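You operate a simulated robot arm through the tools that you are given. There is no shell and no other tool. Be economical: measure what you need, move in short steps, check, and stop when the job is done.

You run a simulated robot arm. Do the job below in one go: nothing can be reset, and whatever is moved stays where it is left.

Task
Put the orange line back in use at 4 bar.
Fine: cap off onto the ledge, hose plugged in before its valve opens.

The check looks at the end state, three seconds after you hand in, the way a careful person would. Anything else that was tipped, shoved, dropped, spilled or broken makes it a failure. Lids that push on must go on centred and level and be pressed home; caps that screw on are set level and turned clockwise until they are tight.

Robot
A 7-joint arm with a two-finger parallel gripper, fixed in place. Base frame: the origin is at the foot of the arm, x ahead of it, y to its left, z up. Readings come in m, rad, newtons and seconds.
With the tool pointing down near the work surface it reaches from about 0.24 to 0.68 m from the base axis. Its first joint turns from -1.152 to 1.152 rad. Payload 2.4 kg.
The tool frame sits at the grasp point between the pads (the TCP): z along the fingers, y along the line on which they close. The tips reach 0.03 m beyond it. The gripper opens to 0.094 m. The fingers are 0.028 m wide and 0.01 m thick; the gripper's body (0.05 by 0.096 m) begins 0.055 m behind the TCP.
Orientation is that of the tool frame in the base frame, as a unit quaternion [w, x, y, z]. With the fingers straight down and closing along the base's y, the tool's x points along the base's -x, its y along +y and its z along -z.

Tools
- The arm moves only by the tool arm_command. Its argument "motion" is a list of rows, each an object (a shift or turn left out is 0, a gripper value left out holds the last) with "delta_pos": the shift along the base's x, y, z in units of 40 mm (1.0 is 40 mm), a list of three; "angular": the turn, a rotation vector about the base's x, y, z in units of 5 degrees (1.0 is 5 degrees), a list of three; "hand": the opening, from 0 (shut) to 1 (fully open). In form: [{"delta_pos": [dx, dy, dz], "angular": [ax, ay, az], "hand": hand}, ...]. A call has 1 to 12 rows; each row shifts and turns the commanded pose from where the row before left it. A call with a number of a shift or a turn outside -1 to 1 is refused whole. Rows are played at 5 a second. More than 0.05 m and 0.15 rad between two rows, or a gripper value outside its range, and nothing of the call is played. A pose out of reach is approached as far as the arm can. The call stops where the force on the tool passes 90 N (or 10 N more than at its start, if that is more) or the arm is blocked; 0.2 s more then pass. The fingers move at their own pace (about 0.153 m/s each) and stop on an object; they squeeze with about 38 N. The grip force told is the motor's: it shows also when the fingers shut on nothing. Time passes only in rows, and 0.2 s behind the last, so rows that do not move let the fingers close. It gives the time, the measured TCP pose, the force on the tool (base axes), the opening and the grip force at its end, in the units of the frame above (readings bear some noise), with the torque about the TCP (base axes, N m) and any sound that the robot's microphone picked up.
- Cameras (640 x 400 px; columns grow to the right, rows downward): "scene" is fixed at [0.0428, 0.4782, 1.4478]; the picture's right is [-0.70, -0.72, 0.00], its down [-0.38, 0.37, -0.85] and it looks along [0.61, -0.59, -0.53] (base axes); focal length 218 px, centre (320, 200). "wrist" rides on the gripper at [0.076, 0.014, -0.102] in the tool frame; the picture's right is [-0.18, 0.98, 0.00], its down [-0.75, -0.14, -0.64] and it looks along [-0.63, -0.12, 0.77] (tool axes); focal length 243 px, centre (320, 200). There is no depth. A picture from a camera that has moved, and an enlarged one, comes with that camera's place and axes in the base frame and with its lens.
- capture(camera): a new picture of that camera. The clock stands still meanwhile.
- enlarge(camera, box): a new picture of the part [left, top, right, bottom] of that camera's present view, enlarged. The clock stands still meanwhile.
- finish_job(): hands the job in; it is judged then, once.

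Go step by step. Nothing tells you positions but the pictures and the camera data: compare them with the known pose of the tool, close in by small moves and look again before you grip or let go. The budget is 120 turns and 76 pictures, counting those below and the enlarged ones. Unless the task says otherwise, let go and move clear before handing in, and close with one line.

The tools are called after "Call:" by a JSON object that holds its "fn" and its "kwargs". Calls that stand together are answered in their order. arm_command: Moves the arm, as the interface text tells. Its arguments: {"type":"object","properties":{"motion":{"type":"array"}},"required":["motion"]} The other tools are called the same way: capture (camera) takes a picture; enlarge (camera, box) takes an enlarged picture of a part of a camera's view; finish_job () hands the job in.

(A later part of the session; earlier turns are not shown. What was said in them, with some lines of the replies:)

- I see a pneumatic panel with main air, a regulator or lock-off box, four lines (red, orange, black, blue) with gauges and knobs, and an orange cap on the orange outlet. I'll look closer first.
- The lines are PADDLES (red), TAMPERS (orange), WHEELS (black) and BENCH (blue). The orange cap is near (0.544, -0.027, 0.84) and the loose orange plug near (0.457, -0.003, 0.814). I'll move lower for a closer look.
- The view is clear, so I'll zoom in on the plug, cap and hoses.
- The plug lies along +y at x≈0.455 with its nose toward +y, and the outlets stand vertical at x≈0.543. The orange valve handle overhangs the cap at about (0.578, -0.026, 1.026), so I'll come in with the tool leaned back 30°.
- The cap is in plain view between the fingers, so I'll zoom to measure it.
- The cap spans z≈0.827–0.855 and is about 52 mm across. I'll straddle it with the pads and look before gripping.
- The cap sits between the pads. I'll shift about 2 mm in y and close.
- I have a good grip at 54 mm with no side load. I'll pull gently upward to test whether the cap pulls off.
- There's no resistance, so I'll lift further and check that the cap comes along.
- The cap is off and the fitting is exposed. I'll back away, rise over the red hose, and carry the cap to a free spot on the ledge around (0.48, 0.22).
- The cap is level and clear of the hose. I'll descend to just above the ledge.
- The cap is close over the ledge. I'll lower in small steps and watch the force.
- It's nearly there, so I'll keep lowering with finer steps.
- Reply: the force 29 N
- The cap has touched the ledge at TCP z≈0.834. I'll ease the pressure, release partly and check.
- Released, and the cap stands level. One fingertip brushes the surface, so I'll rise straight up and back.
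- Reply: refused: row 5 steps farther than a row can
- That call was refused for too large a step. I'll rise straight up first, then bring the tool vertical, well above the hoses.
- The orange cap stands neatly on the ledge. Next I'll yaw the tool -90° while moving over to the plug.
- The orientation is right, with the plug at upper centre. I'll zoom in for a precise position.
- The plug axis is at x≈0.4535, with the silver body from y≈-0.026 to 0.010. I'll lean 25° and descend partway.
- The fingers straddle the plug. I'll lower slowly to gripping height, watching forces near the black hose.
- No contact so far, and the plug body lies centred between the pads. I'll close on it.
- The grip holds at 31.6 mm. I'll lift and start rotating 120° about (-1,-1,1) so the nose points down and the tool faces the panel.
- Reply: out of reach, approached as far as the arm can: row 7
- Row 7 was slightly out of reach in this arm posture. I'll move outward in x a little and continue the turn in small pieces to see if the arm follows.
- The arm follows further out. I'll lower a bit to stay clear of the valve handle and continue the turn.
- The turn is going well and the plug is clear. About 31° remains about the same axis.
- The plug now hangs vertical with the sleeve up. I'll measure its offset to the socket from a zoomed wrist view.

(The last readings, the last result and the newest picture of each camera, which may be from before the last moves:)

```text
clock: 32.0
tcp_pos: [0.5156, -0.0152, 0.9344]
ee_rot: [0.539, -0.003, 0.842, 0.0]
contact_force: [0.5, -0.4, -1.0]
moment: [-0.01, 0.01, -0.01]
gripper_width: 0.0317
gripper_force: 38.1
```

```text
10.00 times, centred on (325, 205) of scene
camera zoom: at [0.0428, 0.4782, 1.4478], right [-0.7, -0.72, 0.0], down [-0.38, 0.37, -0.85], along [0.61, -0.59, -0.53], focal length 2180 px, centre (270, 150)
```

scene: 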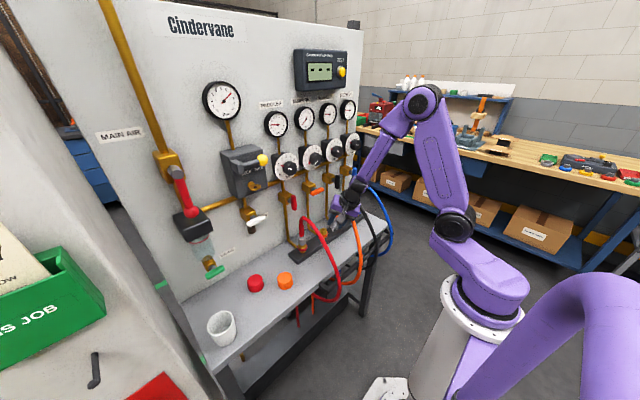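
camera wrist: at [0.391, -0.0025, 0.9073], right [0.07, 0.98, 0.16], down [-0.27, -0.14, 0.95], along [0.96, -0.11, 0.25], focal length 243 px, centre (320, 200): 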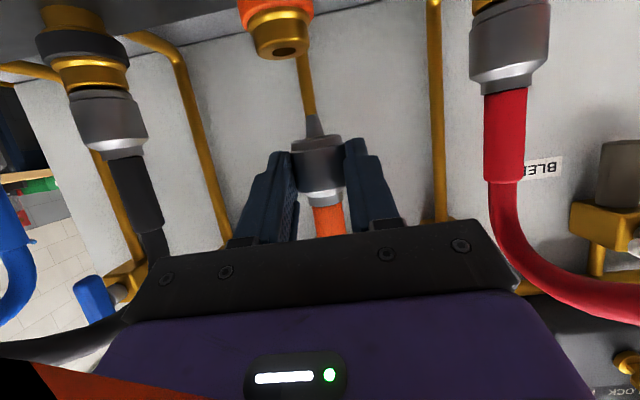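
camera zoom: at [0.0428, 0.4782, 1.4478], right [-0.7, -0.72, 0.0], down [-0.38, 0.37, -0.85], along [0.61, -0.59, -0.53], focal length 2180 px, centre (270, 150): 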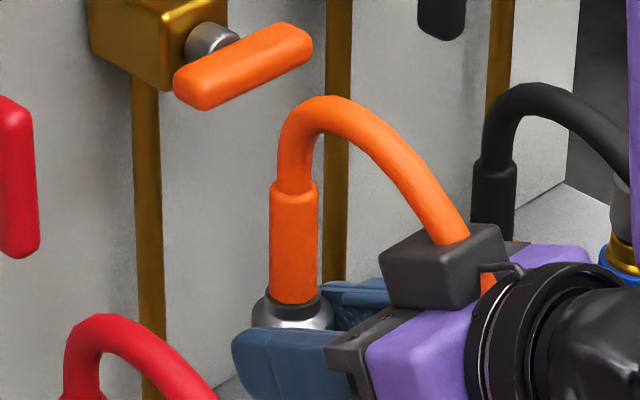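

The socket mouth is at about (0.540, -0.0265, 0.859). The nose tip is now at about (0.536, -0.015, 0.897), so I'll align and come just above it.

Call:
{"fn": "arm_command", "kwargs": {"motion": [{"delta_pos": [0.1, -0.28, -0.2]}, {"delta_pos": [0, 0, -0.3]}, {"delta_pos": [0, 0, -0.2]}, {}]}}

Call:
{"fn": "enlarge", "kwargs": {"camera": "wrist", "box": [220, 40, 420, 165]}}

Call:
{"fn": "enlarge", "kwargs": {"camera": "scene", "box": [295, 195, 365, 250]}}

```text
clock: 33.0
tcp_pos: [0.5194, -0.0261, 0.9052]
ee_rot: [0.539, -0.003, 0.842, 0.0]
contact_force: [-0.4, -0.3, -1.4]
moment: [0.02, 0.0, -0.02]
gripper_width: 0.0318
gripper_force: 38.1
```

```text
3.20 times, centred on (320, 102) of wrist
camera zoom: at [0.3949, -0.0126, 0.8788], right [0.07, 0.98, 0.16], down [-0.27, -0.14, 0.95], along [0.96, -0.11, 0.25], focal length 776 px, centre (320, 512)
```

zoom: 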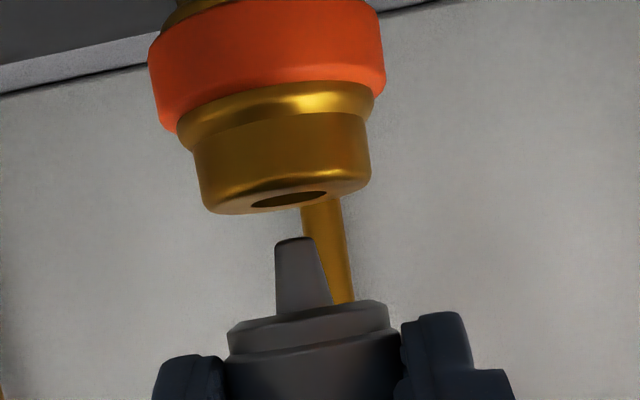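

```text
7.27 times, centred on (330, 222) of scene
camera zoom: at [0.0428, 0.4782, 1.4478], right [-0.7, -0.72, 0.0], down [-0.38, 0.37, -0.85], along [0.61, -0.59, -0.53], focal length 1586 px, centre (247, 36)
```

zoom: 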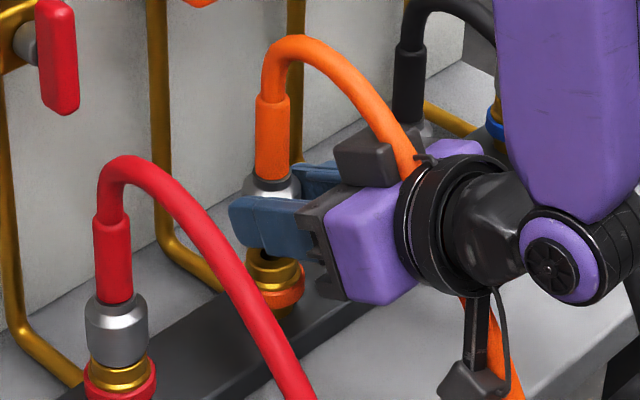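

The wrist view shows good alignment sideways. I'll check the fore-aft alignment with a tighter scene zoom.

Call:
{"fn": "enlarge", "kwargs": {"camera": "scene", "box": [311, 203, 343, 231]}}

```text
14.29 times, centred on (327, 217) of scene
camera zoom: at [0.0428, 0.4782, 1.4478], right [-0.7, -0.72, 0.0], down [-0.38, 0.37, -0.85], along [0.61, -0.59, -0.53], focal length 3115 px, centre (220, -43)
```

zoom: 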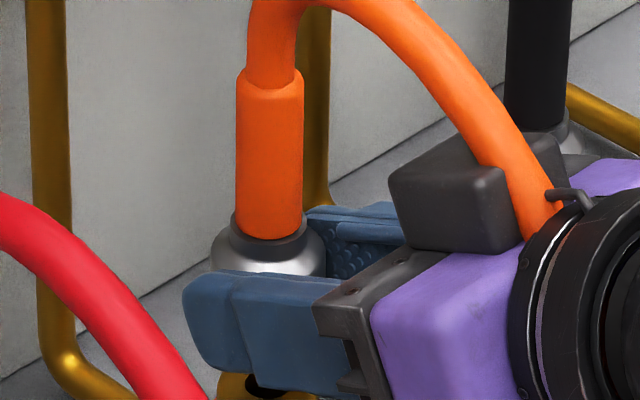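

Both views show the plug axis over the socket. I'll descend slowly.

Call:
{"fn": "arm_command", "kwargs": {"motion": [{"delta_pos": [0, 0, -0.1]}, {"delta_pos": [0, 0, -0.1]}, {"delta_pos": [0, 0, -0.1]}, {"delta_pos": [0, 0, -0.1]}, {}]}}

Call:
{"fn": "enlarge", "kwargs": {"camera": "wrist", "box": [220, 40, 420, 165]}}

```text
clock: 34.2
tcp_pos: [0.5198, -0.0245, 0.8892]
ee_rot: [0.539, -0.002, 0.842, -0.001]
contact_force: [0.2, 0.8, -0.9]
moment: [0.02, 0.01, -0.04]
gripper_width: 0.0317
gripper_force: 37.9
```

```text
3.20 times, centred on (320, 102) of wrist
camera zoom: at [0.3951, -0.0116, 0.8638], right [0.07, 0.98, 0.16], down [-0.27, -0.14, 0.95], along [0.96, -0.11, 0.25], focal length 776 px, centre (320, 512)
```

zoom: 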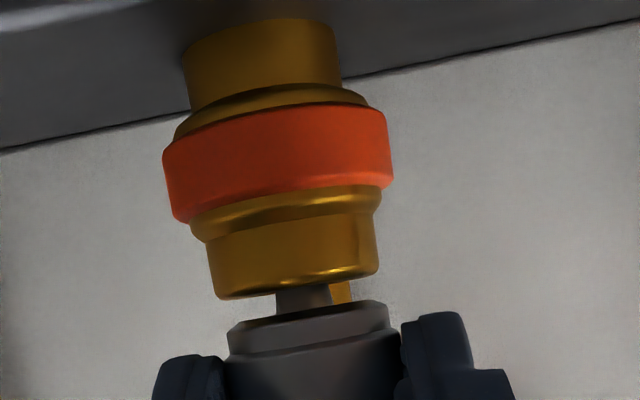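

The nose has entered with no side force. I'll press on until it seats.

Call:
{"fn": "arm_command", "kwargs": {"motion": [{"delta_pos": [0, 0, -0.1]}, {"delta_pos": [0, 0, -0.08]}, {"delta_pos": [0, 0, -0.08]}, {"delta_pos": [0, 0, -0.08]}, {}]}}

Call:
{"fn": "enlarge", "kwargs": {"camera": "wrist", "box": [220, 40, 420, 165]}}

```text
clock: 35.4
tcp_pos: [0.5216, -0.0259, 0.8816]
ee_rot: [0.547, -0.002, 0.837, 0.0]
contact_force: [-12.6, 3.7, 44.4]
moment: [0.16, -0.77, -0.03]
gripper_width: 0.0322
gripper_force: 38.0
heard: snap
```

```text
3.20 times, centred on (320, 102) of wrist
camera zoom: at [0.3978, -0.0124, 0.8529], right [0.07, 0.98, 0.17], down [-0.29, -0.14, 0.95], along [0.96, -0.11, 0.27], focal length 776 px, centre (320, 512)
```

zoom: 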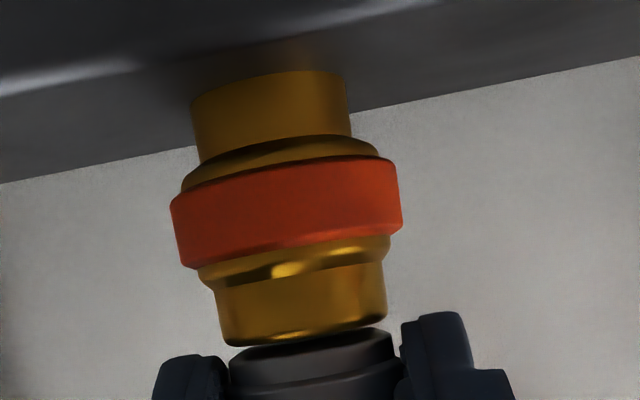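

It snapped home. I'll ease the pressure, open the fingers and check before backing out.

Call:
{"fn": "arm_command", "kwargs": {"motion": [{"delta_pos": [0, 0, 0.12]}, {}, {"hand": 0.7}, {"hand": 0.7}, {}]}}

Call:
{"fn": "capture", "kwargs": {"camera": "wrist"}}

```text
clock: 36.6
tcp_pos: [0.5193, -0.026, 0.8805]
ee_rot: [0.539, -0.003, 0.842, 0.0]
contact_force: [-0.5, -0.2, 0.5]
moment: [0.0, -0.01, -0.03]
gripper_width: 0.0657
gripper_force: 0.1
heard: snap
```

```text
26 pictures are left
camera wrist: at [0.3946, -0.0126, 0.8545], right [0.07, 0.98, 0.16], down [-0.27, -0.14, 0.95], along [0.96, -0.11, 0.25], focal length 243 px, centre (320, 200)
```

wrist: 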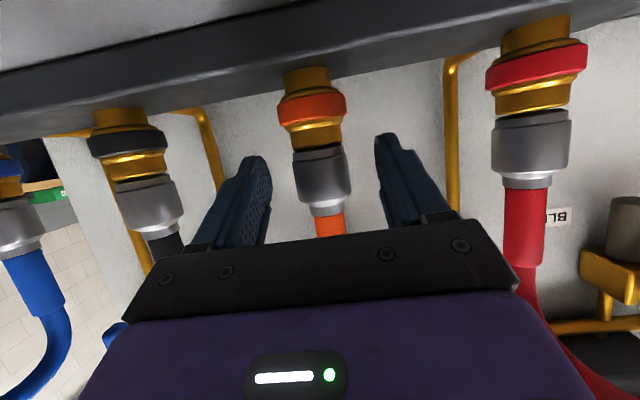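

A second snap was heard as I eased off, so I need to verify the plug is still seated by comparing it with its neighbours.

Call:
{"fn": "enlarge", "kwargs": {"camera": "wrist", "box": [60, 10, 600, 260]}}

```text
1.19 times, centred on (330, 135) of wrist
camera zoom: at [0.3946, -0.0126, 0.8545], right [0.07, 0.98, 0.16], down [-0.27, -0.14, 0.95], along [0.96, -0.11, 0.25], focal length 288 px, centre (308, 277)
```

zoom: 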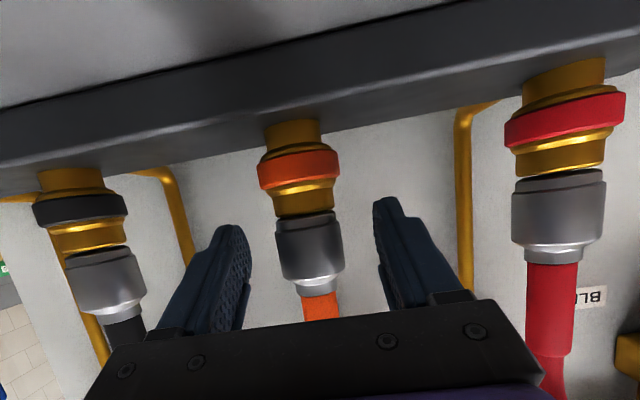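

The seat height matches the neighbours (shoulder z≈0.862 on all). I'll re-grip and make a light tug to confirm the latch.

Call:
{"fn": "arm_command", "kwargs": {"motion": [{"hand": 0}, {"hand": 0}, {"hand": 0}, {"delta_pos": [0, 0, 0.06]}, {}]}}

```text
clock: 37.8
tcp_pos: [0.521, -0.0253, 0.8835]
ee_rot: [0.538, -0.002, 0.843, -0.001]
contact_force: [0.1, 1.3, -2.1]
moment: [0.05, 0.07, 0.04]
gripper_width: 0.0318
gripper_force: 37.6
```

It moved up with hardly any force, so I need to see whether the plug came up with it.

Call:
{"fn": "enlarge", "kwargs": {"camera": "wrist", "box": [220, 40, 420, 165]}}

```text
3.20 times, centred on (320, 102) of wrist
camera zoom: at [0.3952, -0.0124, 0.8573], right [0.07, 0.98, 0.16], down [-0.27, -0.14, 0.95], along [0.96, -0.11, 0.25], focal length 776 px, centre (320, 512)
```

zoom: 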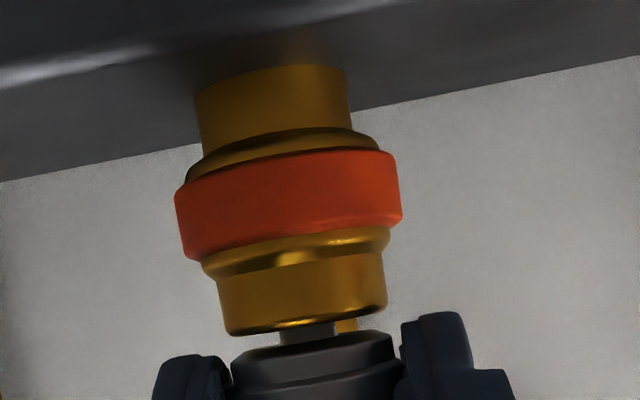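

The plug lifted about 2 mm, so my easing-off had unlatched it. I'll press it home again and this time open the fingers without lifting.

Call:
{"fn": "arm_command", "kwargs": {"motion": [{"delta_pos": [0, 0, -0.08]}, {"delta_pos": [0, 0, -0.05]}, {}]}}

```text
clock: 38.6
tcp_pos: [0.5206, -0.0249, 0.8811]
ee_rot: [0.542, -0.002, 0.84, 0.0]
contact_force: [-14.5, 2.0, 31.5]
moment: [0.12, 0.09, 0.11]
gripper_width: 0.0317
gripper_force: 37.9
```

It's in contact at 31 N with no snap yet, so I'll press a little further.

Call:
{"fn": "arm_command", "kwargs": {"motion": [{"delta_pos": [0, 0, -0.04]}, {"delta_pos": [0, 0, -0.04]}, {}]}}

```text
clock: 39.4
tcp_pos: [0.521, -0.025, 0.8796]
ee_rot: [0.546, -0.002, 0.838, 0.0]
contact_force: [-16.7, -2.5, 46.3]
moment: [0.08, -0.55, -0.04]
gripper_width: 0.0317
gripper_force: 37.9
```

There's some -x load, so I'll relieve it slightly and keep pressing.

Call:
{"fn": "arm_command", "kwargs": {"motion": [{"delta_pos": [-0.03, 0, 0]}, {"delta_pos": [0, 0, -0.04]}, {"delta_pos": [0, 0, -0.04]}, {}]}}

```text
clock: 40.4
tcp_pos: [0.5226, -0.0249, 0.8776]
ee_rot: [0.548, -0.002, 0.836, 0.0]
contact_force: [-8.2, -3.3, 48.9]
moment: [0.01, -0.91, -0.05]
gripper_width: 0.0322
gripper_force: 37.6
```

The force has plateaued, so I'll check whether the plug is moving or slipping.

Call:
{"fn": "enlarge", "kwargs": {"camera": "wrist", "box": [220, 70, 420, 195]}}

```text
3.20 times, centred on (320, 132) of wrist
camera zoom: at [0.3974, -0.0123, 0.8487], right [0.07, 0.98, 0.17], down [-0.29, -0.14, 0.95], along [0.95, -0.11, 0.27], focal length 776 px, centre (320, 416)
```

zoom: 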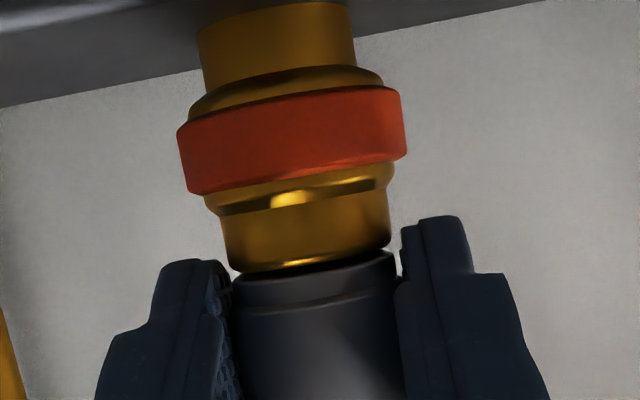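

The pads have crept down beside the brass collar, so the fingers are gripping the fitting too. I'll release while still pressing lightly, then re-grip about 12 mm higher on the plug.

Call:
{"fn": "arm_command", "kwargs": {"motion": [{"delta_pos": [0.03, 0, 0.06]}, {"hand": 0.75}, {"hand": 0.75}, {"delta_pos": [0, 0, 0.2]}, {"delta_pos": [0, 0, 0.2]}, {}]}}

Call:
{"fn": "capture", "kwargs": {"camera": "wrist"}}

```text
clock: 41.8
tcp_pos: [0.521, -0.0247, 0.8902]
ee_rot: [0.539, -0.003, 0.842, 0.0]
contact_force: [0.1, 0.6, 0.1]
moment: [0.01, 0.02, 0.0]
gripper_width: 0.0703
gripper_force: 0.1
```

```text
22 pictures are left
camera wrist: at [0.3952, -0.0118, 0.864], right [0.07, 0.98, 0.16], down [-0.27, -0.14, 0.95], along [0.96, -0.11, 0.25], focal length 243 px, centre (320, 200)
```

wrist: 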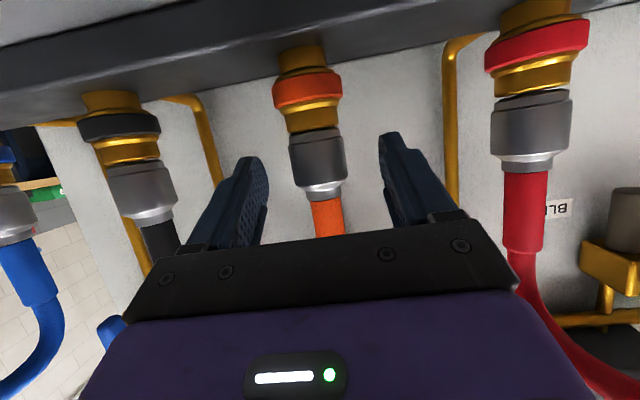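

The plug stands upright in its socket, and the pads are now level with its body only. I'll close and press.

Call:
{"fn": "arm_command", "kwargs": {"motion": [{"delta_pos": [0, -0.04, 0]}, {"hand": 0}, {"hand": 0}, {"hand": 0}, {"delta_pos": [0, 0, -0.05]}, {"delta_pos": [0, 0, -0.05]}, {}]}}

Call:
{"fn": "arm_command", "kwargs": {"motion": [{"delta_pos": [0, 0, -0.05]}, {"delta_pos": [0, 0, -0.03]}, {}]}}

```text
clock: 43.4
tcp_pos: [0.5213, -0.0272, 0.8894]
ee_rot: [0.544, -0.004, 0.839, 0.001]
contact_force: [-17.5, 4.9, 40.6]
moment: [0.25, 0.13, 0.14]
gripper_width: 0.0319
gripper_force: 38.3
```

```text
clock: 44.2
tcp_pos: [0.5226, -0.0269, 0.8868]
ee_rot: [0.547, -0.002, 0.837, 0.0]
contact_force: [-18.1, 4.4, 46.1]
moment: [0.25, -0.69, 0.11]
gripper_width: 0.0318
gripper_force: 38.1
```

The friction grip slips near the latching force. I'll instead grip the narrow sleeve just above the body, so the finger edges bear down on the body's shoulder.

Call:
{"fn": "arm_command", "kwargs": {"motion": [{"hand": 0.6}, {"hand": 0.6}, {"delta_pos": [0, 0, 0.3]}, {"delta_pos": [0, 0, 0.3]}, {"delta_pos": [0, 0, 0.24]}, {}]}}

Call:
{"fn": "capture", "kwargs": {"camera": "wrist"}}

```text
clock: 45.6
tcp_pos: [0.5204, -0.0267, 0.916]
ee_rot: [0.538, -0.003, 0.843, 0.0]
contact_force: [-0.6, 0.1, 0.9]
moment: [0.01, 0.01, 0.0]
gripper_width: 0.0561
gripper_force: 0.1
```

```text
21 pictures are left
camera wrist: at [0.3941, -0.0145, 0.8904], right [0.07, 0.98, 0.16], down [-0.27, -0.14, 0.95], along [0.96, -0.11, 0.25], focal length 243 px, centre (320, 200)
```

wrist: 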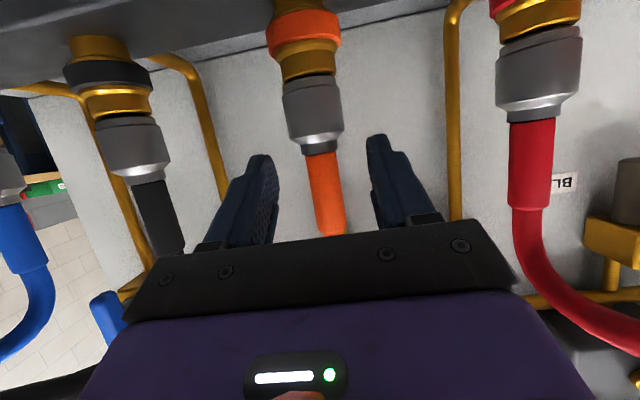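

The fingertips are at shoulder level. I'll close on the sleeve and press down.

Call:
{"fn": "arm_command", "kwargs": {"motion": [{"hand": 0}, {"hand": 0}, {"hand": 0}, {"delta_pos": [0, 0, -0.06]}, {"delta_pos": [0, 0, -0.06]}, {}]}}

```text
clock: 47.0
tcp_pos: [0.5218, -0.0251, 0.9152]
ee_rot: [0.544, -0.003, 0.839, 0.001]
contact_force: [-23.3, 7.7, 42.6]
moment: [0.34, -0.1, 0.12]
gripper_width: 0.0321
gripper_force: 37.6
```

Width is still 32 mm, so the corners are catching the wide body. I'll go 10 mm higher.

Call:
{"fn": "arm_command", "kwargs": {"motion": [{"hand": 0.6}, {"hand": 0.6}, {"delta_pos": [0, 0, 0.35]}, {}, {"hand": 0}, {"hand": 0}, {"hand": 0}, {"hand": 0}]}}

Call:
{"fn": "capture", "kwargs": {"camera": "wrist"}}

```text
clock: 48.8
tcp_pos: [0.5206, -0.028, 0.9269]
ee_rot: [0.537, -0.003, 0.843, 0.001]
contact_force: [-3.8, 6.2, -1.1]
moment: [0.33, 0.26, 0.13]
gripper_width: 0.0176
gripper_force: 38.3
```

```text
20 pictures are left
camera wrist: at [0.395, -0.0143, 0.8992], right [0.07, 0.98, 0.16], down [-0.26, -0.14, 0.95], along [0.96, -0.11, 0.25], focal length 243 px, centre (320, 200)
```

wrist: 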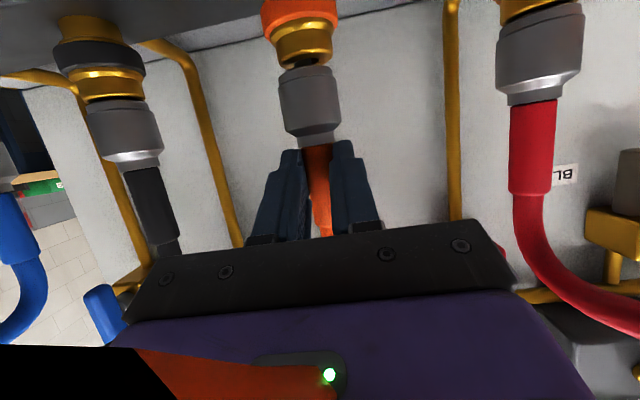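

Now the fingers hold the sleeve at 17.6 mm. I'll re-centre in y and press down on the shoulder.

Call:
{"fn": "arm_command", "kwargs": {"motion": [{"delta_pos": [0, 0.03, -0.05]}, {"delta_pos": [0, 0, -0.06]}, {"delta_pos": [0, 0, -0.06]}, {"delta_pos": [0, 0, -0.06]}, {}]}}

```text
clock: 50.0
tcp_pos: [0.5208, -0.027, 0.9204]
ee_rot: [0.547, -0.002, 0.837, 0.0]
contact_force: [-19.1, 5.4, 43.4]
moment: [0.35, -0.34, 0.08]
gripper_width: 0.0177
gripper_force: 38.1
```

Call:
{"fn": "arm_command", "kwargs": {"motion": [{"delta_pos": [0, 0, -0.05]}, {"delta_pos": [0, 0, -0.05]}, {"delta_pos": [0, 0, -0.05]}, {}]}}

```text
clock: 51.0
tcp_pos: [0.5224, -0.0266, 0.9172]
ee_rot: [0.551, -0.002, 0.834, 0.0]
contact_force: [-25.0, 2.0, 65.0]
moment: [0.22, -0.59, 0.0]
gripper_width: 0.0177
gripper_force: 37.7
```

65 N and no snap. I'll inspect the seat closely.

Call:
{"fn": "enlarge", "kwargs": {"camera": "wrist", "box": [220, 0, 420, 165]}}

Call:
{"fn": "enlarge", "kwargs": {"camera": "scene", "box": [290, 190, 360, 250]}}

```text
2.42 times, centred on (320, 82) of wrist
camera zoom: at [0.3979, -0.0132, 0.8879], right [0.07, 0.98, 0.17], down [-0.29, -0.14, 0.95], along [0.95, -0.11, 0.28], focal length 588 px, centre (320, 485)
```

zoom: 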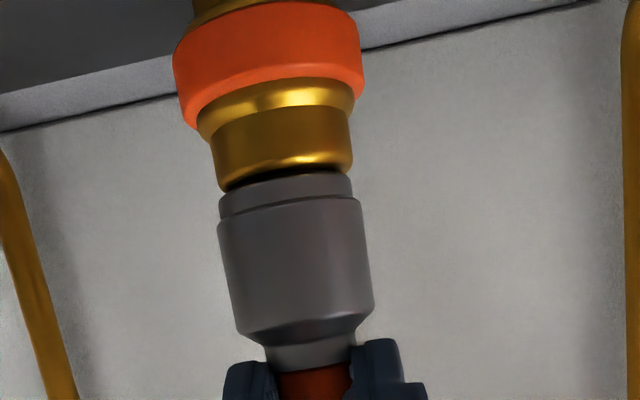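

```text
6.67 times, centred on (325, 220) of scene
camera zoom: at [0.0409, 0.4783, 1.4478], right [-0.7, -0.72, 0.0], down [-0.38, 0.37, -0.85], along [0.61, -0.59, -0.53], focal length 1454 px, centre (287, 67)
```

zoom: 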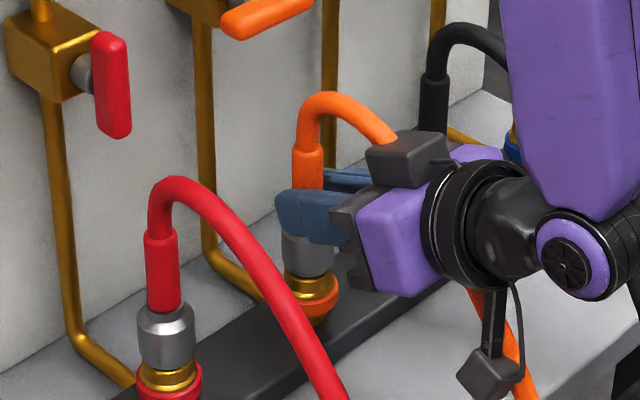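

Under load the plug leans about 2 mm toward the panel, with x force at -25 N and pitch up about 1.5°. I'll correct x and pitch while pressed, then press again.

Call:
{"fn": "arm_command", "kwargs": {"motion": [{"delta_pos": [-0.04, 0, 0.05], "angular": [0, 0.12, 0]}, {"delta_pos": [-0.04, 0, 0], "angular": [0, 0.13, 0]}, {}]}}

Call:
{"fn": "arm_command", "kwargs": {"motion": [{"delta_pos": [0, 0, -0.05]}, {"delta_pos": [-0.02, 0, -0.05]}, {}]}}

```text
clock: 51.8
tcp_pos: [0.5218, -0.0267, 0.919]
ee_rot: [0.541, -0.001, 0.841, 0.0]
contact_force: [14.2, -0.6, 30.8]
moment: [0.03, -1.93, 0.01]
gripper_width: 0.0178
gripper_force: 38.0
```

```text
clock: 52.6
tcp_pos: [0.5199, -0.0237, 0.9189]
ee_rot: [0.547, -0.001, 0.837, 0.0]
contact_force: [-12.0, -3.8, 69.9]
moment: [-0.08, -1.65, -0.11]
gripper_width: 0.0177
gripper_force: 38.3
```

Still no click at 70 N. Last time a snap came when the plug was let go and could straighten itself, so I'll open the fingers in place and listen.

Call:
{"fn": "arm_command", "kwargs": {"motion": [{"delta_pos": [0, 0, 0.1]}, {}, {"hand": 0.6}, {"hand": 0.6}, {}]}}

Call:
{"fn": "enlarge", "kwargs": {"camera": "wrist", "box": [60, 0, 600, 240]}}

```text
clock: 53.8
tcp_pos: [0.5158, -0.0258, 0.912]
ee_rot: [0.529, -0.002, 0.849, -0.001]
contact_force: [0.0, 0.4, -0.5]
moment: [0.0, 0.04, 0.0]
gripper_width: 0.0563
gripper_force: 0.0
```

```text
1.19 times, centred on (330, 120) of wrist
camera zoom: at [0.3905, -0.0127, 0.8889], right [0.08, 0.98, 0.16], down [-0.24, -0.14, 0.96], along [0.97, -0.11, 0.23], focal length 288 px, centre (308, 295)
```

zoom: 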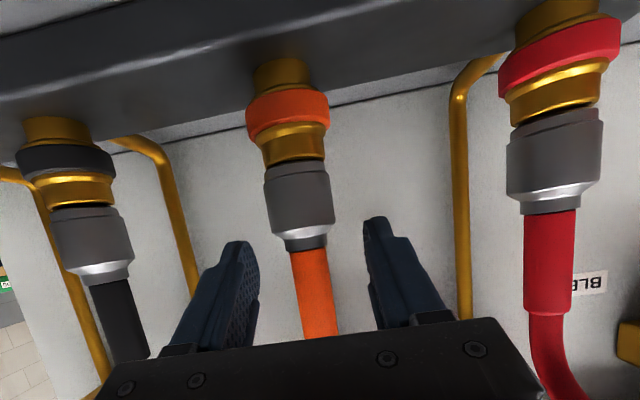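

The seating height looks the same as the neighbours. To test the latch, I'll re-grip the body with the original pitch and pull up slowly; if it's loose I'll redo the insertion cleanly.

Call:
{"fn": "arm_command", "kwargs": {"motion": [{"delta_pos": [0.09, -0.01, -0.2], "angular": [0, -0.25, 0]}, {"delta_pos": [0, 0, -0.2]}, {"delta_pos": [0, 0, -0.16]}, {}, {"hand": 0}, {"hand": 0}, {"hand": 0}, {"delta_pos": [0, 0, 0.05]}, {"delta_pos": [0, 0, 0.05]}, {}]}}

```text
clock: 56.0
tcp_pos: [0.52, -0.0254, 0.8923]
ee_rot: [0.539, -0.003, 0.842, 0.0]
contact_force: [1.7, 2.4, -1.2]
moment: [0.1, -0.03, 0.03]
gripper_width: 0.032
gripper_force: 38.1
```

It's loose, so I'll pull out fully and redo a clean, well-aligned insertion.

Call:
{"fn": "arm_command", "kwargs": {"motion": [{"delta_pos": [0, 0, 0.2]}, {"delta_pos": [0, 0, 0.2]}, {}]}}

Call:
{"fn": "enlarge", "kwargs": {"camera": "wrist", "box": [220, 20, 420, 185]}}

Call:
{"fn": "enlarge", "kwargs": {"camera": "scene", "box": [305, 195, 345, 230]}}

```text
clock: 56.8
tcp_pos: [0.519, -0.028, 0.9095]
ee_rot: [0.539, -0.003, 0.842, 0.0]
contact_force: [-0.3, -0.7, -0.5]
moment: [0.01, 0.01, -0.02]
gripper_width: 0.032
gripper_force: 38.0
```

```text
2.42 times, centred on (320, 102) of wrist
camera zoom: at [0.3939, -0.0147, 0.8837], right [0.07, 0.98, 0.16], down [-0.27, -0.14, 0.95], along [0.96, -0.11, 0.25], focal length 588 px, centre (320, 436)
```

zoom: 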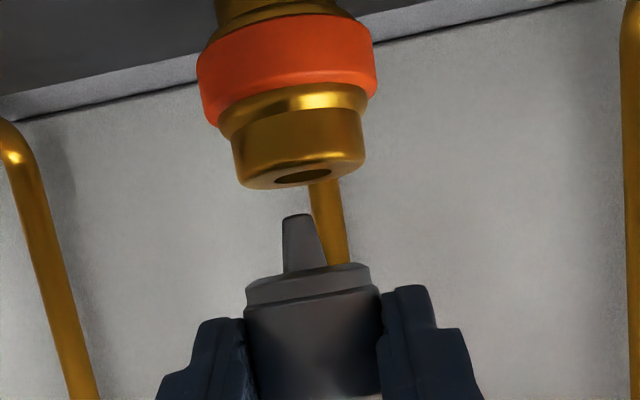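

```text
11.43 times, centred on (325, 212) of scene
camera zoom: at [0.0428, 0.4782, 1.4478], right [-0.7, -0.72, 0.0], down [-0.38, 0.37, -0.85], along [0.61, -0.59, -0.53], focal length 2492 px, centre (263, 57)
```

zoom: 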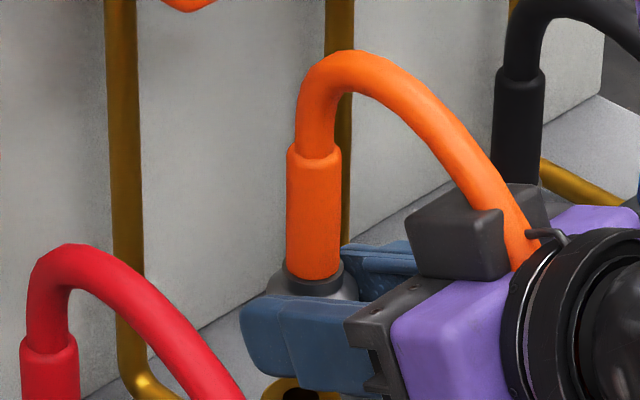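

The hole lies about 2 mm toward +y and slightly +x of the plug axis. I'll adjust and re-check.

Call:
{"fn": "arm_command", "kwargs": {"motion": [{"delta_pos": [0.035, 0.045, 0]}, {}]}}

Call:
{"fn": "enlarge", "kwargs": {"camera": "scene", "box": [311, 209, 339, 233]}}

Call:
{"fn": "enlarge", "kwargs": {"camera": "wrist", "box": [250, 40, 390, 150]}}

```text
clock: 57.4
tcp_pos: [0.5207, -0.0257, 0.9107]
ee_rot: [0.538, -0.003, 0.843, 0.0]
contact_force: [0.3, 0.8, -0.5]
moment: [-0.01, 0.01, 0.01]
gripper_width: 0.0318
gripper_force: 37.8
```

```text
16.00 times, centred on (325, 221) of scene
camera zoom: at [0.0428, 0.4782, 1.4478], right [-0.7, -0.72, 0.0], down [-0.38, 0.37, -0.85], along [0.61, -0.59, -0.53], focal length 3488 px, centre (240, -136)
```

zoom: 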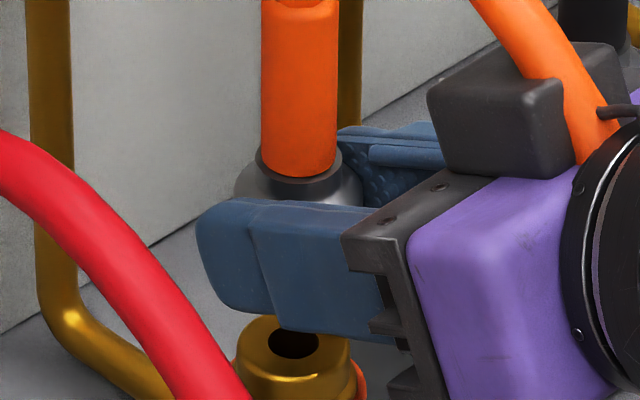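

```text
3.64 times, centred on (320, 95) of wrist
camera zoom: at [0.3956, -0.0125, 0.8836], right [0.07, 0.98, 0.16], down [-0.27, -0.14, 0.95], along [0.96, -0.11, 0.25], focal length 882 px, centre (320, 582)
```

zoom: 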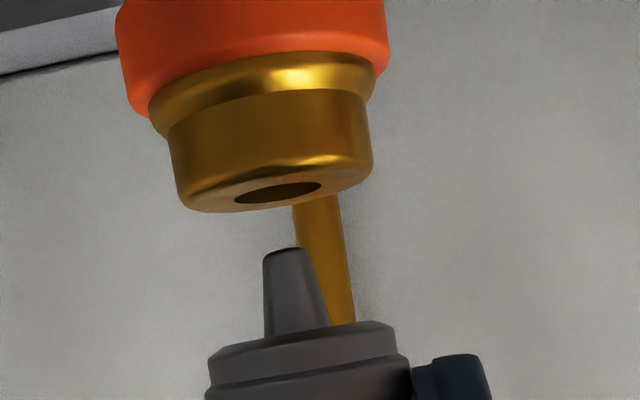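

Alignment is within about 0.7 mm. I'll trim it and insert again.

Call:
{"fn": "arm_command", "kwargs": {"motion": [{"delta_pos": [0.01, 0.018, -0.1]}, {"delta_pos": [0, 0, -0.15]}, {"delta_pos": [0, 0, -0.15]}, {"delta_pos": [0, 0, -0.1]}, {}]}}

Call:
{"fn": "arm_command", "kwargs": {"motion": [{"delta_pos": [0, 0, -0.05]}, {"delta_pos": [0, 0, -0.05]}, {}]}}

```text
clock: 58.6
tcp_pos: [0.5214, -0.025, 0.89]
ee_rot: [0.539, -0.002, 0.842, -0.001]
contact_force: [0.2, 0.1, -0.7]
moment: [-0.04, 0.01, 0.01]
gripper_width: 0.032
gripper_force: 38.2
```

```text
clock: 59.4
tcp_pos: [0.5232, -0.0236, 0.8891]
ee_rot: [0.542, -0.001, 0.84, -0.001]
contact_force: [-29.3, -1.6, 40.8]
moment: [0.09, -0.21, -0.08]
gripper_width: 0.0317
gripper_force: 38.2
heard: snap
```

It snapped in. I'll open the fingers right here without lifting.

Call:
{"fn": "arm_command", "kwargs": {"motion": [{"hand": 0.7}, {"hand": 0.7}, {}]}}

```text
clock: 60.2
tcp_pos: [0.5226, -0.0244, 0.8867]
ee_rot: [0.539, -0.003, 0.843, 0.001]
contact_force: [0.0, 0.5, 0.0]
moment: [0.0, 0.02, -0.02]
gripper_width: 0.0658
gripper_force: 0.1
```

No second snap this time. I'll back out along the tool axis and look.

Call:
{"fn": "arm_command", "kwargs": {"motion": [{"delta_pos": [-0.5, 0, 0.2]}, {"delta_pos": [-0.9, 0, 0.4]}, {"delta_pos": [-0.6, 0, 0.4]}, {}]}}

Call:
{"fn": "capture", "kwargs": {"camera": "wrist"}}

```text
clock: 61.2
tcp_pos: [0.4386, -0.0257, 0.9267]
ee_rot: [0.539, -0.002, 0.843, -0.001]
contact_force: [0.0, 0.6, -0.4]
moment: [-0.01, 0.03, 0.01]
gripper_width: 0.0657
gripper_force: 0.0
```

```text
12 pictures are left
camera wrist: at [0.314, -0.0121, 0.9003], right [0.08, 0.98, 0.16], down [-0.27, -0.14, 0.95], along [0.96, -0.12, 0.25], focal length 243 px, centre (320, 200)
```

wrist: 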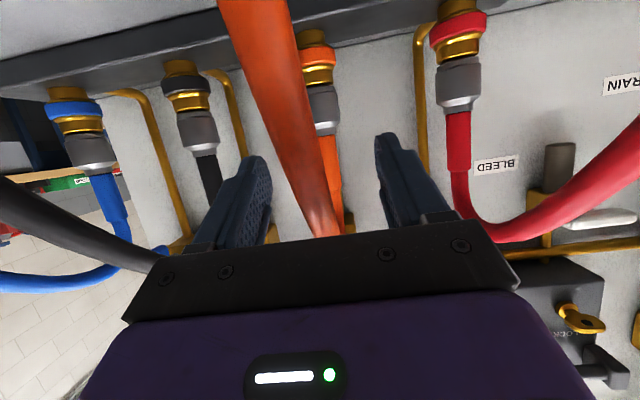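

The orange hose is plugged in, seated like the others. Next is the TAMPERS regulator knob near (0.587, -0.0265, 1.157), so I'll raise the tool and turn it horizontal in front of it.

Call:
{"fn": "arm_command", "kwargs": {"motion": [{"delta_pos": [-0.3, 0, 0.95], "angular": [0, -1, 0], "hand": 0.85}, {"delta_pos": [0, 0, 1], "angular": [0, -1, 0]}, {"delta_pos": [0, 0, 1], "angular": [0, -1, 0]}, {"delta_pos": [0, 0, 1], "angular": [0, -1, 0]}, {"delta_pos": [0, 0, 1], "angular": [0, -1, 0]}, {"delta_pos": [0.3, 0, 0.8]}, {}]}}

Call:
{"fn": "capture", "kwargs": {"camera": "wrist"}}

```text
clock: 62.8
tcp_pos: [0.4532, -0.0166, 1.1526]
ee_rot: [0.709, -0.003, 0.705, -0.002]
contact_force: [0.0, -0.2, 0.2]
moment: [-0.01, -0.01, 0.02]
gripper_width: 0.08
gripper_force: 0.0
out of reach, approached as far as the arm can: row 3, 4
```

```text
11 pictures are left
camera wrist: at [0.3506, -0.0036, 1.0747], right [0.0, 0.98, 0.18], down [-0.64, -0.14, 0.75], along [0.76, -0.11, 0.63], focal length 243 px, centre (320, 200)
```

wrist: 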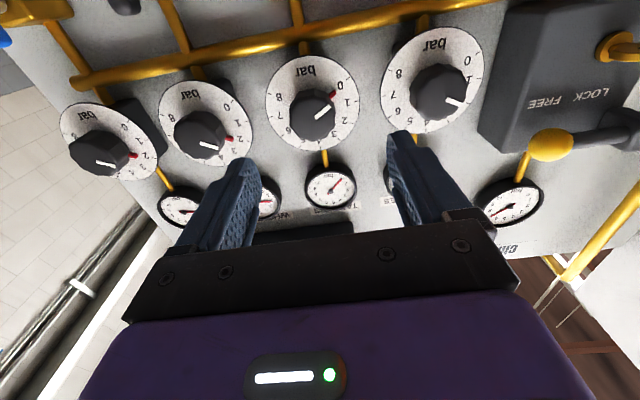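

The dial runs 0–8 clockwise with 4 at the top, and the knob axis is at about (y -0.0265, z 1.160). I'll pre-roll -45° and align, staying just short of the knob.

Call:
{"fn": "arm_command", "kwargs": {"motion": [{"delta_pos": [0, -0.125, 0.19], "angular": [-1, 0, 0]}, {"delta_pos": [0, -0.125, 0], "angular": [-1, 0, 0]}, {"angular": [-1, 0, 0]}, {"angular": [-1, 0, 0]}, {"angular": [-1, 0, 0]}, {"angular": [-1, 0, 0]}, {"angular": [-1, 0, 0]}, {"angular": [-1, 0, 0]}, {"angular": [-1, 0, 0]}, {"delta_pos": [0.9, 0, 0]}, {"delta_pos": [0.6, 0, 0]}, {}]}}

Call:
{"fn": "capture", "kwargs": {"camera": "wrist"}}

```text
clock: 65.4
tcp_pos: [0.5171, -0.0285, 1.1604]
ee_rot: [0.654, -0.273, 0.652, -0.271]
contact_force: [-0.4, 1.1, -1.4]
moment: [-0.01, -0.03, 0.01]
gripper_width: 0.0799
gripper_force: 0.1
```

```text
10 pictures are left
camera wrist: at [0.4141, -0.0731, 1.0962], right [0.0, 0.82, -0.57], down [-0.64, 0.43, 0.63], along [0.76, 0.37, 0.53], focal length 243 px, centre (320, 200)
```

wrist: 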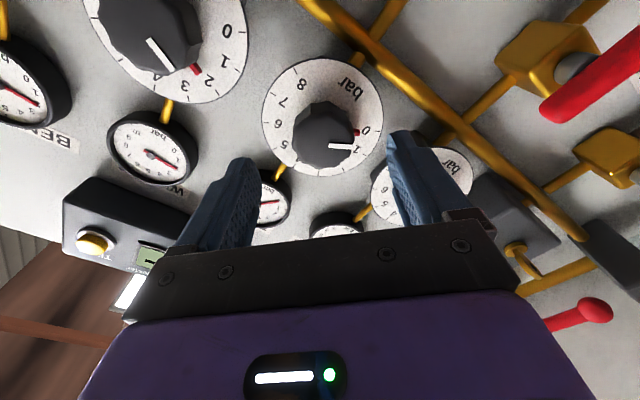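

The knob axis projects to (y≈-0.025, z≈1.1605), so the tool is centred. I'll advance and close on it.

Call:
{"fn": "arm_command", "kwargs": {"motion": [{"delta_pos": [0.4, 0.05, 0]}, {"delta_pos": [0.4, 0, 0]}, {"delta_pos": [0.25, 0, 0]}, {}, {"hand": 0}, {"hand": 0}, {"hand": 0}]}}

```text
clock: 67.0
tcp_pos: [0.5577, -0.0257, 1.1604]
ee_rot: [0.654, -0.273, 0.652, -0.271]
contact_force: [5.6, 2.1, -3.1]
moment: [0.0, -0.46, -0.35]
gripper_width: 0.0437
gripper_force: 44.8
```

I have the knob at 43.7 mm. I'll turn it clockwise 60° first.

Call:
{"fn": "arm_command", "kwargs": {"motion": [{"angular": [1, 0, 0]}, {"angular": [1, 0, 0]}, {"angular": [1, 0, 0]}, {"angular": [1, 0, 0]}, {"angular": [1, 0, 0]}, {"angular": [1, 0, 0]}, {"angular": [1, 0, 0]}, {"angular": [1, 0, 0]}, {"angular": [1, 0, 0]}, {"angular": [1, 0, 0]}, {"angular": [1, 0, 0]}, {"angular": [1, 0, 0]}]}}

Call:
{"fn": "enlarge", "kwargs": {"camera": "scene", "box": [250, 90, 370, 190]}}

```text
clock: 69.6
tcp_pos: [0.5579, -0.0246, 1.1602]
ee_rot: [0.703, 0.091, 0.7, 0.092]
contact_force: [20.2, -3.9, -1.9]
moment: [0.02, -0.33, -1.01]
gripper_width: 0.0435
gripper_force: 45.4
```

```text
4.00 times, centred on (310, 140) of scene
camera zoom: at [0.0435, 0.4781, 1.4478], right [-0.7, -0.72, 0.0], down [-0.38, 0.37, -0.85], along [0.61, -0.59, -0.53], focal length 872 px, centre (360, 440)
```

zoom: 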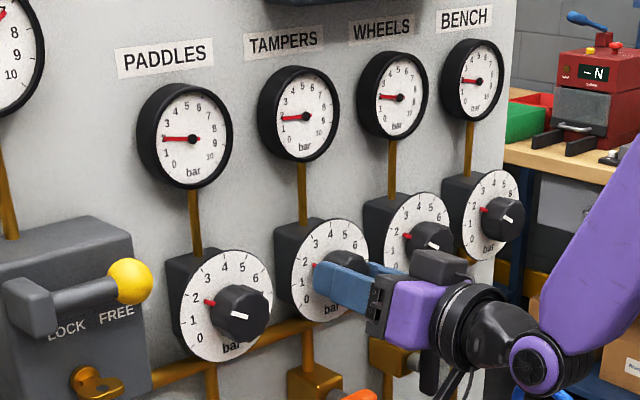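

The gauge has gone from 0 to about 1.8 bar for 60°, which fits 33.75° per bar. I'll turn 75° more.

Call:
{"fn": "arm_command", "kwargs": {"motion": [{"angular": [1, 0, 0]}, {"angular": [1, 0, 0]}, {"angular": [1, 0, 0]}, {"angular": [1, 0, 0]}, {"angular": [1, 0, 0]}, {"angular": [1, 0, 0]}, {"angular": [1, 0, 0]}, {"angular": [1, 0, 0]}, {"angular": [1, 0, 0]}, {"angular": [1, 0, 0]}, {"angular": [1, 0, 0]}, {"angular": [1, 0, 0]}]}}

Call:
{"fn": "arm_command", "kwargs": {"motion": [{"angular": [1, 0, 0]}, {"angular": [1, 0, 0]}, {"angular": [1, 0, 0]}, {}]}}

Call:
{"fn": "enlarge", "kwargs": {"camera": "scene", "box": [295, 95, 345, 170]}}

```text
clock: 72.2
tcp_pos: [0.558, -0.0236, 1.1599]
ee_rot: [0.563, 0.431, 0.559, 0.429]
contact_force: [-0.4, -10.3, 4.7]
moment: [0.01, 0.93, 0.29]
gripper_width: 0.0435
gripper_force: 45.0
```

```text
clock: 73.2
tcp_pos: [0.5573, -0.0247, 1.1597]
ee_rot: [0.502, 0.501, 0.499, 0.499]
contact_force: [18.2, -9.1, -1.0]
moment: [-0.03, 0.91, -0.73]
gripper_width: 0.0437
gripper_force: 44.8
```

```text
5.33 times, centred on (320, 132) of scene
camera zoom: at [0.0434, 0.4779, 1.4479], right [-0.7, -0.72, 0.0], down [-0.38, 0.37, -0.85], along [0.61, -0.59, -0.53], focal length 1163 px, centre (320, 560)
```

zoom: 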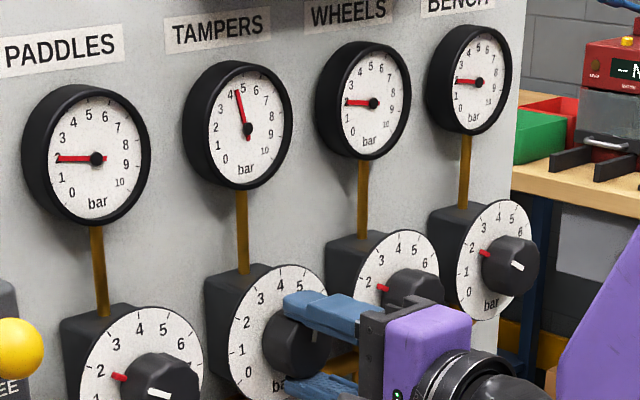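

The gauge is close to 4, so I'll zoom in to read it accurately.

Call:
{"fn": "enlarge", "kwargs": {"camera": "scene", "box": [292, 104, 324, 132]}}

```text
14.29 times, centred on (308, 118) of scene
camera zoom: at [0.0434, 0.4779, 1.4479], right [-0.7, -0.72, 0.0], down [-0.38, 0.37, -0.85], along [0.61, -0.59, -0.53], focal length 3115 px, centre (491, 1371)
```

zoom: 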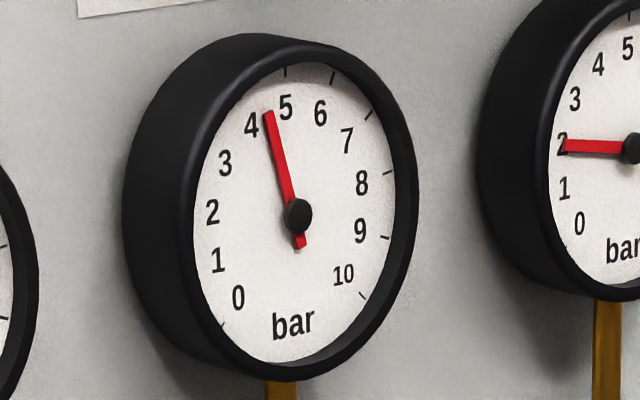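

The needle reads about 4.5 (the scale is 30° per bar), so I'll turn back 15°.

Call:
{"fn": "arm_command", "kwargs": {"motion": [{"angular": [-1, 0, 0]}, {"angular": [-1, 0, 0]}, {"angular": [-1, 0, 0]}, {}, {}]}}

Call:
{"fn": "enlarge", "kwargs": {"camera": "scene", "box": [292, 104, 324, 132]}}

```text
clock: 74.4
tcp_pos: [0.557, -0.0252, 1.1596]
ee_rot: [0.563, 0.43, 0.561, 0.429]
contact_force: [14.7, -10.1, -2.7]
moment: [-0.02, 0.62, -0.08]
gripper_width: 0.0436
gripper_force: 45.2
```

```text
14.29 times, centred on (308, 118) of scene
camera zoom: at [0.0434, 0.4779, 1.4479], right [-0.7, -0.72, 0.0], down [-0.38, 0.37, -0.85], along [0.61, -0.59, -0.53], focal length 3115 px, centre (491, 1371)
```

zoom: 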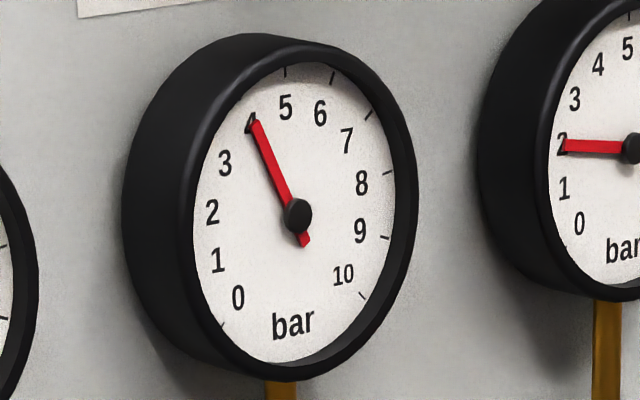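

The needle now sits on 4. I'll release the knob, back off, roll so the pads close vertically, and move down to the orange valve handle.

Call:
{"fn": "arm_command", "kwargs": {"motion": [{"hand": 0.8}, {"hand": 0.8}, {"delta_pos": [-0.8, 0, 0]}, {"delta_pos": [-0.8, 0, 0]}, {"delta_pos": [0, 0, -0.84], "angular": [1, 0, 0], "hand": 0.5}, {"delta_pos": [0, 0, -0.84], "angular": [1, 0, 0]}, {"delta_pos": [0, 0, -0.84], "angular": [1, 0, 0]}, {"delta_pos": [0, 0, -0.82]}, {}]}}

Call:
{"fn": "capture", "kwargs": {"camera": "wrist"}}

```text
clock: 76.4
tcp_pos: [0.4954, -0.0236, 1.0295]
ee_rot: [0.502, 0.499, 0.5, 0.499]
contact_force: [-0.4, -0.7, -0.4]
moment: [0.0, 0.0, -0.02]
gripper_width: 0.0472
gripper_force: 0.1
```

```text
5 pictures are left
camera wrist: at [0.3928, 0.0524, 1.0439], right [0.0, -0.18, 0.98], down [-0.64, -0.75, -0.14], along [0.76, -0.63, -0.11], focal length 243 px, centre (320, 200)
```

wrist: 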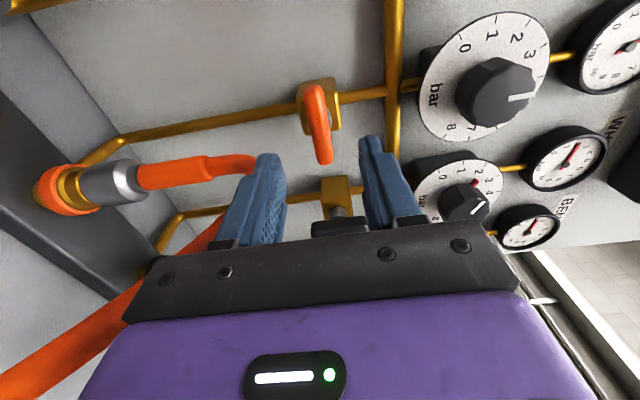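

The handle centre projects to about (0.578, -0.022, 1.030), which lines up with the tool. I'll advance and grip it.

Call:
{"fn": "arm_command", "kwargs": {"motion": [{"delta_pos": [0.6, 0, 0.02]}, {"delta_pos": [0.6, 0, 0]}, {"delta_pos": [0.35, 0, 0]}, {}, {"hand": 0}, {"hand": 0}, {"hand": 0}]}}

```text
clock: 78.0
tcp_pos: [0.5559, -0.0237, 1.03]
ee_rot: [0.503, 0.498, 0.498, 0.5]
contact_force: [1.8, -0.6, 6.9]
moment: [-0.04, -0.14, 0.08]
gripper_width: 0.0197
gripper_force: 45.5
```

I'm holding the handle. I'll try a small counter-clockwise turn and read the torque.

Call:
{"fn": "arm_command", "kwargs": {"motion": [{"angular": [-1, 0, 0]}, {"angular": [-1, 0, 0]}, {"angular": [-1, 0, 0]}, {}]}}

```text
clock: 79.0
tcp_pos: [0.5567, -0.0237, 1.0295]
ee_rot: [0.564, 0.428, 0.56, 0.429]
contact_force: [22.4, 0.0, 9.8]
moment: [-0.03, 0.07, 1.04]
gripper_width: 0.0198
gripper_force: 45.0
```

It turns freely, so I'll continue to the full quarter turn.

Call:
{"fn": "arm_command", "kwargs": {"motion": [{"angular": [-1, 0, 0]}, {"angular": [-1, 0, 0]}, {"angular": [-1, 0, 0]}, {"angular": [-1, 0, 0]}, {"angular": [-1, 0, 0]}, {"angular": [-1, 0, 0]}, {"angular": [-1, 0, 0]}, {"angular": [-1, 0, 0]}, {"angular": [-1, 0, 0]}, {"angular": [-1, 0, 0]}, {"angular": [-1, 0, 0]}, {"angular": [-1, 0, 0]}]}}

Call:
{"fn": "arm_command", "kwargs": {"motion": [{"angular": [-1, 0, 0]}, {"angular": [-1, 0, 0]}, {"angular": [-1, 0, 0]}, {}]}}

Call:
{"fn": "enlarge", "kwargs": {"camera": "scene", "box": [250, 90, 370, 250]}}

```text
clock: 81.6
tcp_pos: [0.5567, -0.0249, 1.0279]
ee_rot: [0.704, 0.09, 0.699, 0.09]
contact_force: [6.3, -0.2, 20.0]
moment: [-0.03, 0.45, 0.23]
gripper_width: 0.0196
gripper_force: 44.2
```

```text
clock: 82.6
tcp_pos: [0.5555, -0.0249, 1.0274]
ee_rot: [0.709, -0.002, 0.705, -0.002]
contact_force: [12.4, -1.6, 11.6]
moment: [0.0, -0.47, -0.15]
gripper_width: 0.0196
gripper_force: 45.3
```

```text
2.50 times, centred on (310, 170) of scene
camera zoom: at [0.0429, 0.4782, 1.4478], right [-0.7, -0.72, 0.0], down [-0.38, 0.37, -0.85], along [0.61, -0.59, -0.53], focal length 545 px, centre (345, 275)
```

zoom: 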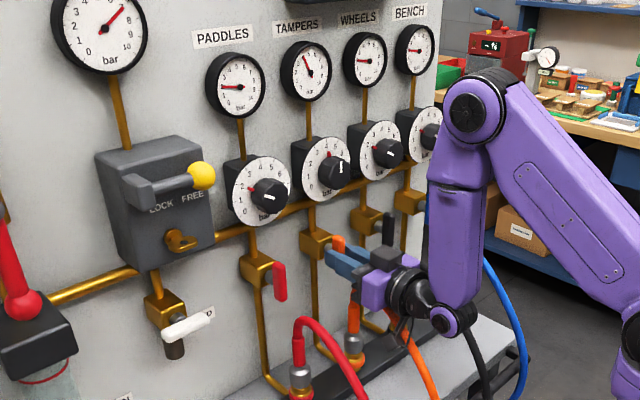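

The handle is vertical like the others, there's no hiss, and the gauge holds at 4. I'll release and back away.

Call:
{"fn": "arm_command", "kwargs": {"motion": [{"hand": 0.5}, {"hand": 0.5}, {"delta_pos": [-0.7, 0, 0]}, {"delta_pos": [-0.9, 0, 0.2]}, {"delta_pos": [-0.9, 0, 0.5]}, {"delta_pos": [0, 0, 0.8]}, {"delta_pos": [0, 0, 0.8]}, {}, {}]}}

Call:
{"fn": "enlarge", "kwargs": {"camera": "scene", "box": [220, 90, 400, 310]}}

```text
clock: 84.6
tcp_pos: [0.4525, -0.0228, 1.1207]
ee_rot: [0.708, -0.002, 0.706, -0.002]
contact_force: [0.0, -0.2, -0.3]
moment: [0.0, 0.01, -0.01]
gripper_width: 0.0471
gripper_force: 0.1
```

```text
1.82 times, centred on (310, 200) of scene
camera zoom: at [0.0427, 0.4782, 1.4478], right [-0.7, -0.72, 0.0], down [-0.38, 0.37, -0.85], along [0.61, -0.59, -0.53], focal length 396 px, centre (338, 200)
```

zoom: 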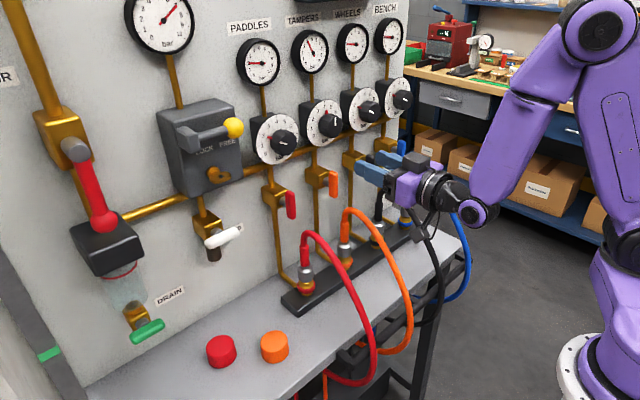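

Everything looks in place. I'll make a last check of the gauge and the plug.

Call:
{"fn": "enlarge", "kwargs": {"camera": "scene", "box": [285, 95, 345, 245]}}

Call:
{"fn": "enlarge", "kwargs": {"camera": "scene", "box": [285, 195, 365, 250]}}

```text
2.67 times, centred on (315, 170) of scene
camera zoom: at [0.0427, 0.4782, 1.4478], right [-0.7, -0.72, 0.0], down [-0.38, 0.37, -0.85], along [0.61, -0.59, -0.53], focal length 581 px, centre (333, 280)
```

zoom: 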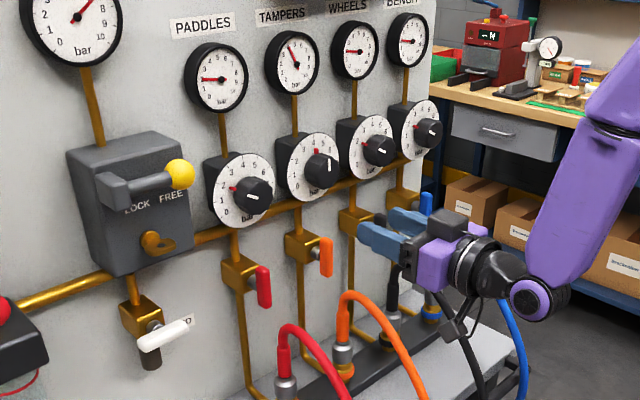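

```text
7.27 times, centred on (325, 222) of scene
camera zoom: at [0.0427, 0.4782, 1.4478], right [-0.7, -0.72, 0.0], down [-0.38, 0.37, -0.85], along [0.61, -0.59, -0.53], focal length 1586 px, centre (284, 36)
```

zoom: 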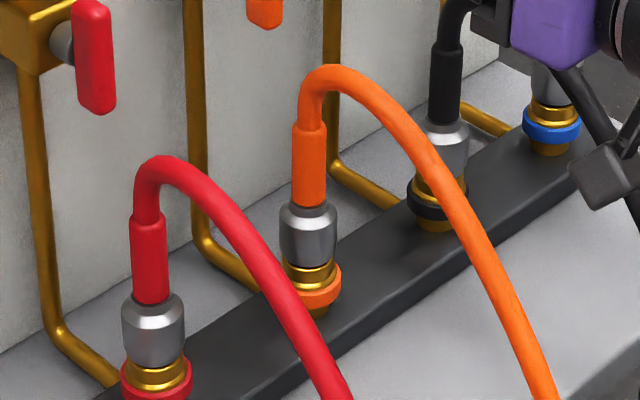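

The plug is seated like its neighbours, the valve is in line, the gauge reads 4 bar, and the cap stands on the ledge. The arm is clear, so I'm handing in.

Call:
{"fn": "finish_job", "kwargs": {}}

```text
The job is handed in.
```

The orange (TAMPERS) line is back in use at 4 bar, with its cap on the ledge. The hose was snapped in before the valve was opened; the plug took a second insertion to latch.
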